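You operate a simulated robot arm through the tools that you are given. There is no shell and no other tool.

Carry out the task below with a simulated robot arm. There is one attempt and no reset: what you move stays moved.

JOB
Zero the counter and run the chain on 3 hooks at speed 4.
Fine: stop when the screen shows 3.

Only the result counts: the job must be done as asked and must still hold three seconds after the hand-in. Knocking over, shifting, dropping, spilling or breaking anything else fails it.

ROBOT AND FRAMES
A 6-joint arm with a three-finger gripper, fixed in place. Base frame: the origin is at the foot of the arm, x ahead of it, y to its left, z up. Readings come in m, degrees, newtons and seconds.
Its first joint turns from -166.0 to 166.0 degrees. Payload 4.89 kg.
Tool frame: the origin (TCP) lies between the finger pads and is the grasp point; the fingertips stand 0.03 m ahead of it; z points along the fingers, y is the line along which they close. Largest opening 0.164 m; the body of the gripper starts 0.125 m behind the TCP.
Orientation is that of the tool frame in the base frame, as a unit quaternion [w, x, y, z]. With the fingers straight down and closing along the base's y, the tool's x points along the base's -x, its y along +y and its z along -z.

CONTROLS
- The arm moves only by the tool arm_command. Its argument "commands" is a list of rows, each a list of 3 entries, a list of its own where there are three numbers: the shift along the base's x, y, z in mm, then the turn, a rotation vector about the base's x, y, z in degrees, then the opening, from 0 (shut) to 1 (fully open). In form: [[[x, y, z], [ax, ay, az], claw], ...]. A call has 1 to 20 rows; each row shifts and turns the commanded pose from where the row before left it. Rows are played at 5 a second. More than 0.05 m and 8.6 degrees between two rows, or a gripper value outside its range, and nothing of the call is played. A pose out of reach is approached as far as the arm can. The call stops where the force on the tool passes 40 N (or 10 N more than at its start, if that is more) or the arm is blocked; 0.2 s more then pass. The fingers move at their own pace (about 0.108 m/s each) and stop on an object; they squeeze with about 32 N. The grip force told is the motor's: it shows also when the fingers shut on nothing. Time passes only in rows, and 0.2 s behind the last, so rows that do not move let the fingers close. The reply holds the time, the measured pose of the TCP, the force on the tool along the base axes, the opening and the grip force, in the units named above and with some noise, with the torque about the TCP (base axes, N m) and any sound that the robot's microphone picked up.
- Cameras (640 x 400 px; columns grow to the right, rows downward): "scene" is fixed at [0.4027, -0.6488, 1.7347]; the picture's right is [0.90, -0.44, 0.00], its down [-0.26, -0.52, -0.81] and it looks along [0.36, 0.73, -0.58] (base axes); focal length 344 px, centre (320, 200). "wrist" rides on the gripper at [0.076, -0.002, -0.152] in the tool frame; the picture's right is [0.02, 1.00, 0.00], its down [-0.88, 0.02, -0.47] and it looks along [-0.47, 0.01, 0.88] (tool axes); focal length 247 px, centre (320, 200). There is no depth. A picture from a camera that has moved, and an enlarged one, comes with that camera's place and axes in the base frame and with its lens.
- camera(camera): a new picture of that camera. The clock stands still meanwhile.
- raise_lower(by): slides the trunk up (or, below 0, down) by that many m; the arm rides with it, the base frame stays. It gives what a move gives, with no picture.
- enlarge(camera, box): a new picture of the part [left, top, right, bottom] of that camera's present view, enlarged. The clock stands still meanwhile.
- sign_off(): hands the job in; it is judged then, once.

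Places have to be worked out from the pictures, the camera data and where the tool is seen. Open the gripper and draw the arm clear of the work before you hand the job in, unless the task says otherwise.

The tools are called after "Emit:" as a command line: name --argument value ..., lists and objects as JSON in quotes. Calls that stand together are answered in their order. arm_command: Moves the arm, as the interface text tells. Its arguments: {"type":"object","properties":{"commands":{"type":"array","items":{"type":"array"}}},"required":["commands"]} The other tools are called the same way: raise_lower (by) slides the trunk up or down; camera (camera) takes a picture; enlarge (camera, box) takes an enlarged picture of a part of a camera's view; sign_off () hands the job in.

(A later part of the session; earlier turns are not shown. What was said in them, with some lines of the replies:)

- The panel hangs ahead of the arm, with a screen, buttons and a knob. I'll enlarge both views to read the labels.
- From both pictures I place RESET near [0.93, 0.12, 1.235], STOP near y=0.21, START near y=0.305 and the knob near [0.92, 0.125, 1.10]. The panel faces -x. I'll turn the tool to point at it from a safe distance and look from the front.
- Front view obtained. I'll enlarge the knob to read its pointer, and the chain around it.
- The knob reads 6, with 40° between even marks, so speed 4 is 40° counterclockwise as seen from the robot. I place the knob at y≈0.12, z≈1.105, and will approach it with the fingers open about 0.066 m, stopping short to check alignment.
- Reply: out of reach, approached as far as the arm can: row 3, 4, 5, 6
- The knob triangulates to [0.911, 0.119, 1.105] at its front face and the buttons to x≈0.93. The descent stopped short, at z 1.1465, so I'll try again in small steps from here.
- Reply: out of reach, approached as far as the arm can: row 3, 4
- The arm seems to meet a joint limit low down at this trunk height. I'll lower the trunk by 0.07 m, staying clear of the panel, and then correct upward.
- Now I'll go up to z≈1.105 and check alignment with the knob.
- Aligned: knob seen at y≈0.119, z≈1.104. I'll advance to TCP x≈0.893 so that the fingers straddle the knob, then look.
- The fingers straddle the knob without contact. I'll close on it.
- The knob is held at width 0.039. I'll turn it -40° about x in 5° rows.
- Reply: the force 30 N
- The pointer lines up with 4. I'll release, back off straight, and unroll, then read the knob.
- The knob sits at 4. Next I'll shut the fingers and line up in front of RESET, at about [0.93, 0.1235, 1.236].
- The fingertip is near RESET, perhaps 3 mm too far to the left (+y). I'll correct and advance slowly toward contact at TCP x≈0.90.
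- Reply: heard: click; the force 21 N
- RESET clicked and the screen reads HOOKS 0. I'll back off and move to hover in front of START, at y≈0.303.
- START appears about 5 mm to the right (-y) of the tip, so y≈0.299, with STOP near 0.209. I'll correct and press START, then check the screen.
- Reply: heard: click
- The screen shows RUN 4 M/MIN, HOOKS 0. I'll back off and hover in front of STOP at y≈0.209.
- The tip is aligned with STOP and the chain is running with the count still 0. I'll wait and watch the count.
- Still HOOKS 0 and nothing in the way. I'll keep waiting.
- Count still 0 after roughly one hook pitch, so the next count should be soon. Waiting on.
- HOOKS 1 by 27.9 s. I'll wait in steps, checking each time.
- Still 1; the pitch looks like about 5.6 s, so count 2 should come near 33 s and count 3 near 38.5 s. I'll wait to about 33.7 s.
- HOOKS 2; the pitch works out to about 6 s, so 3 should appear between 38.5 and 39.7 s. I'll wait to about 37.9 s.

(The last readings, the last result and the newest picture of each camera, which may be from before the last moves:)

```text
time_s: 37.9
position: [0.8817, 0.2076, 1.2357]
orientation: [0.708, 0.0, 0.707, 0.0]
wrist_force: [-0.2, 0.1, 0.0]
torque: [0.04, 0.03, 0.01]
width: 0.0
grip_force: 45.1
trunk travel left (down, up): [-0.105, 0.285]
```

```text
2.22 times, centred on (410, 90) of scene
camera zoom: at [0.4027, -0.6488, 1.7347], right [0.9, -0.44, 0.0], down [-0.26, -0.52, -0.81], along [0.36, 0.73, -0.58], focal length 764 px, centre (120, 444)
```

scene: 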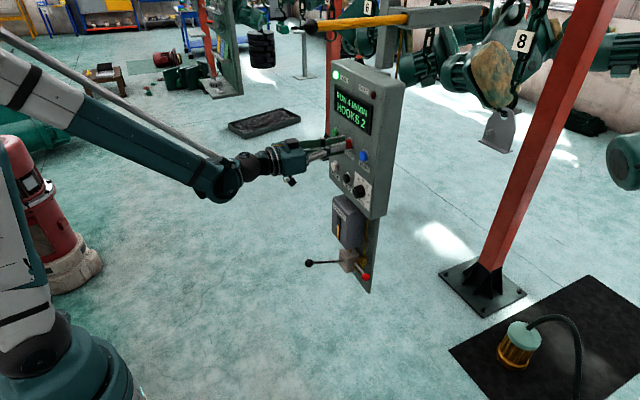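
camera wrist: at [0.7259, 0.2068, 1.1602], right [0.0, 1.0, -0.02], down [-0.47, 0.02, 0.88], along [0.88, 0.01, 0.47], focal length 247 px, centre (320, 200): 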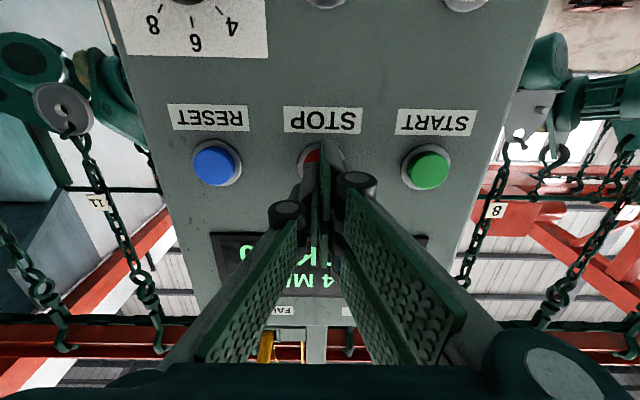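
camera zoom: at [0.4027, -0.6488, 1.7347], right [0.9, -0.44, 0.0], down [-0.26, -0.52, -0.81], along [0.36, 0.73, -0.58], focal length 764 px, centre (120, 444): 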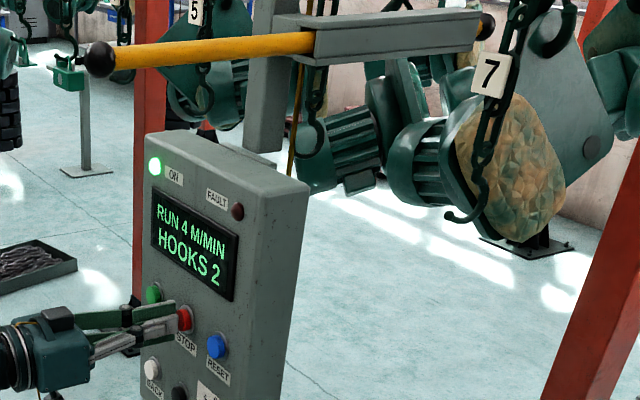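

Still 2. Waiting 0.8 s more.

Emit:
arm_command --commands '[[[3, 0, 0], [0, 0, 0], 0], [[0, 0, 0], [0, 0, 0], 0], [[0, 0, 0], [0, 0, 0], 0]]'

Emit:
enlarge --camera "scene" --box '[310, 0, 510, 180]'

```text
time_s: 38.7
position: [0.8862, 0.209, 1.2366]
orientation: [0.708, 0.0, 0.706, 0.001]
wrist_force: [-0.1, 0.5, 0.1]
torque: [-0.04, -0.03, 0.0]
width: 0.0
grip_force: 44.6
trunk travel left (down, up): [-0.105, 0.285]
```

```text
2.22 times, centred on (410, 90) of scene
camera zoom: at [0.4027, -0.6488, 1.7347], right [0.9, -0.44, 0.0], down [-0.26, -0.52, -0.81], along [0.36, 0.73, -0.58], focal length 764 px, centre (120, 444)
```

zoom: 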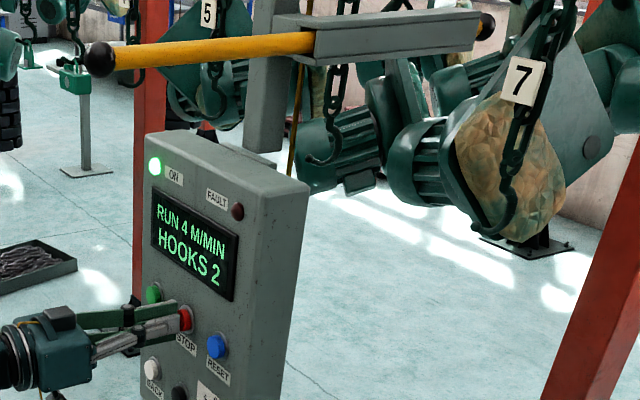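

Still 2 at 38.7 s. Waiting another 0.6 s.

Emit:
arm_command --commands '[[[0, 0, 0], [0, 0, 0], 0], [[0, 0, 0], [0, 0, 0], 0]]'

Emit:
enlarge --camera "scene" --box '[310, 0, 510, 180]'

```text
time_s: 39.3
position: [0.8867, 0.2095, 1.2372]
orientation: [0.708, 0.0, 0.707, 0.0]
wrist_force: [-0.2, 0.7, -0.3]
torque: [-0.01, 0.02, -0.01]
width: 0.0001
grip_force: 44.7
trunk travel left (down, up): [-0.105, 0.285]
```

```text
2.22 times, centred on (410, 90) of scene
camera zoom: at [0.4027, -0.6488, 1.7347], right [0.9, -0.44, 0.0], down [-0.26, -0.52, -0.81], along [0.36, 0.73, -0.58], focal length 764 px, centre (120, 444)
```

zoom: 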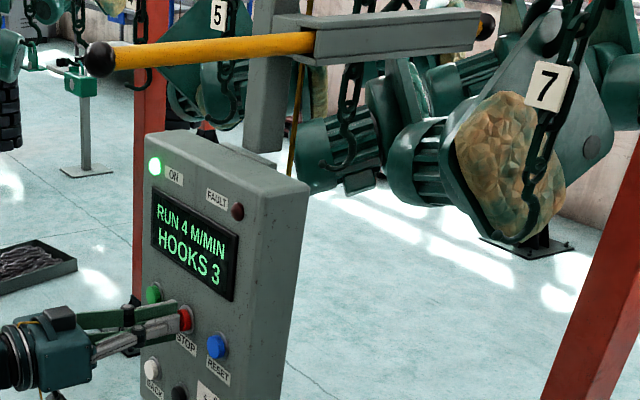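

HOOKS 3 has just appeared. Pressing STOP now.

Emit:
arm_command --commands '[[[6, 0, 0], [0, 0, 0], 0], [[5, 0, 0], [0, 0, 0], 0], [[0, 0, 0], [0, 0, 0], 0]]'

Emit:
enlarge --camera "scene" --box '[310, 0, 510, 180]'

```text
time_s: 40.1
position: [0.8961, 0.2085, 1.2374]
orientation: [0.708, 0.0, 0.706, 0.0]
wrist_force: [-17.3, -1.5, -6.0]
torque: [-0.02, 0.23, -0.04]
width: 0.006
grip_force: 44.8
trunk travel left (down, up): [-0.105, 0.285]
heard: click
```

```text
2.22 times, centred on (410, 90) of scene
camera zoom: at [0.4027, -0.6488, 1.7347], right [0.9, -0.44, 0.0], down [-0.26, -0.52, -0.81], along [0.36, 0.73, -0.58], focal length 764 px, centre (120, 444)
```

zoom: 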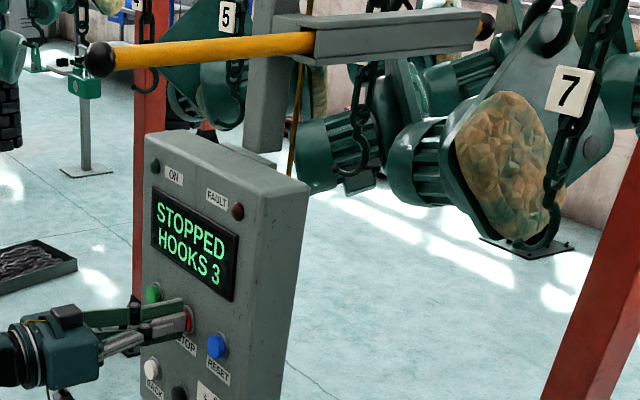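

The screen reads STOPPED, HOOKS 3. I'll draw straight back well clear of the panel and open the gripper once away from it.

Emit:
arm_command --commands '[[[-15, 0, 0], [0, 0, 0], 0], [[-25, 0, 0], [0, 0, 0], 0], [[-35, 0, 0], [0, 0, 0], 0], [[-40, 0, 5], [0, 0, 0], 0], [[-40, 0, 5], [0, 0, 0], 0.2], [[-40, 0, 5], [0, 0, 0], 0.5], [[-40, 0, 5], [0, 0, 0], 1], [[-20, 0, 0], [0, 0, 0], 1], [[0, 0, 0], [0, 0, 0], 1], [[0, 0, 0], [0, 0, 0], 1], [[0, 0, 0], [0, 0, 0], 1], [[0, 0, 0], [0, 0, 0], 1]]'

Emit:
camera --camera "scene"

Emit:
enlarge --camera "scene" --box '[310, 60, 410, 220]'

Emit:
camera --camera "wrist"

```text
time_s: 42.7
position: [0.6416, 0.2109, 1.2567]
orientation: [0.708, 0.0, 0.707, 0.0]
wrist_force: [0.1, 1.2, -0.2]
torque: [-0.03, 0.02, 0.04]
width: 0.1639
grip_force: 0.1
trunk travel left (down, up): [-0.105, 0.285]
```

```text
taken
```

scene: 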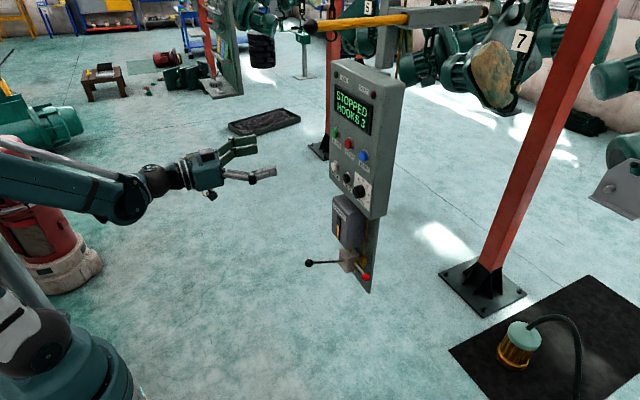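

```text
2.50 times, centred on (360, 140) of scene
camera zoom: at [0.4027, -0.6488, 1.7347], right [0.9, -0.44, 0.0], down [-0.26, -0.52, -0.81], along [0.36, 0.73, -0.58], focal length 860 px, centre (220, 350)
```

zoom: 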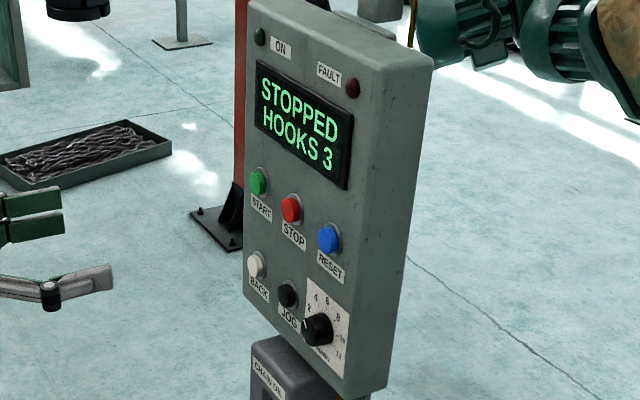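

```text
taken
camera wrist: at [0.489, 0.2082, 1.1807], right [0.0, 1.0, -0.02], down [-0.47, 0.02, 0.88], along [0.88, 0.01, 0.47], focal length 247 px, centre (320, 200)
```

wrist: 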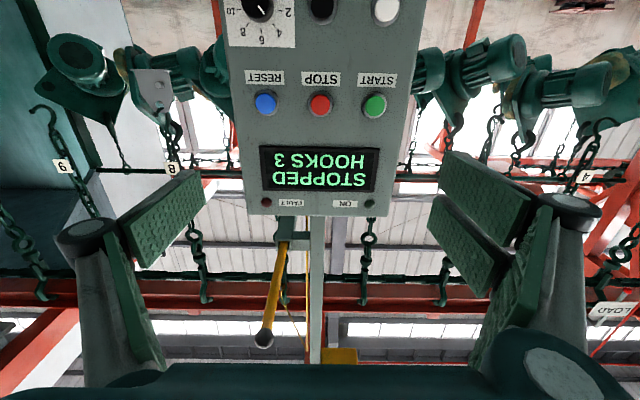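

The chain has stopped with HOOKS 3 on the screen, the knob is at 4, no fault lamp is lit, and the arm is clear with the gripper open. Handing in.

Emit:
sign_off

```text
The job is handed in.
```

The counter was zeroed, and the chain ran on 3 hooks at speed 4. I pressed STOP just after the count reached 3, and the screen now reads STOPPED, HOOKS 3.

- **Speed:** the knob was at 6, so I turned it to 4. While running, the screen showed RUN 4 M/MIN.
- **Counter:** RESET took it from 5 to 0 before the start.
- **After stopping:** the fault lamp stayed dark and I saw nothing knocked or shifted. I drew the arm back clear of the panel and opened the gripper before handing in.
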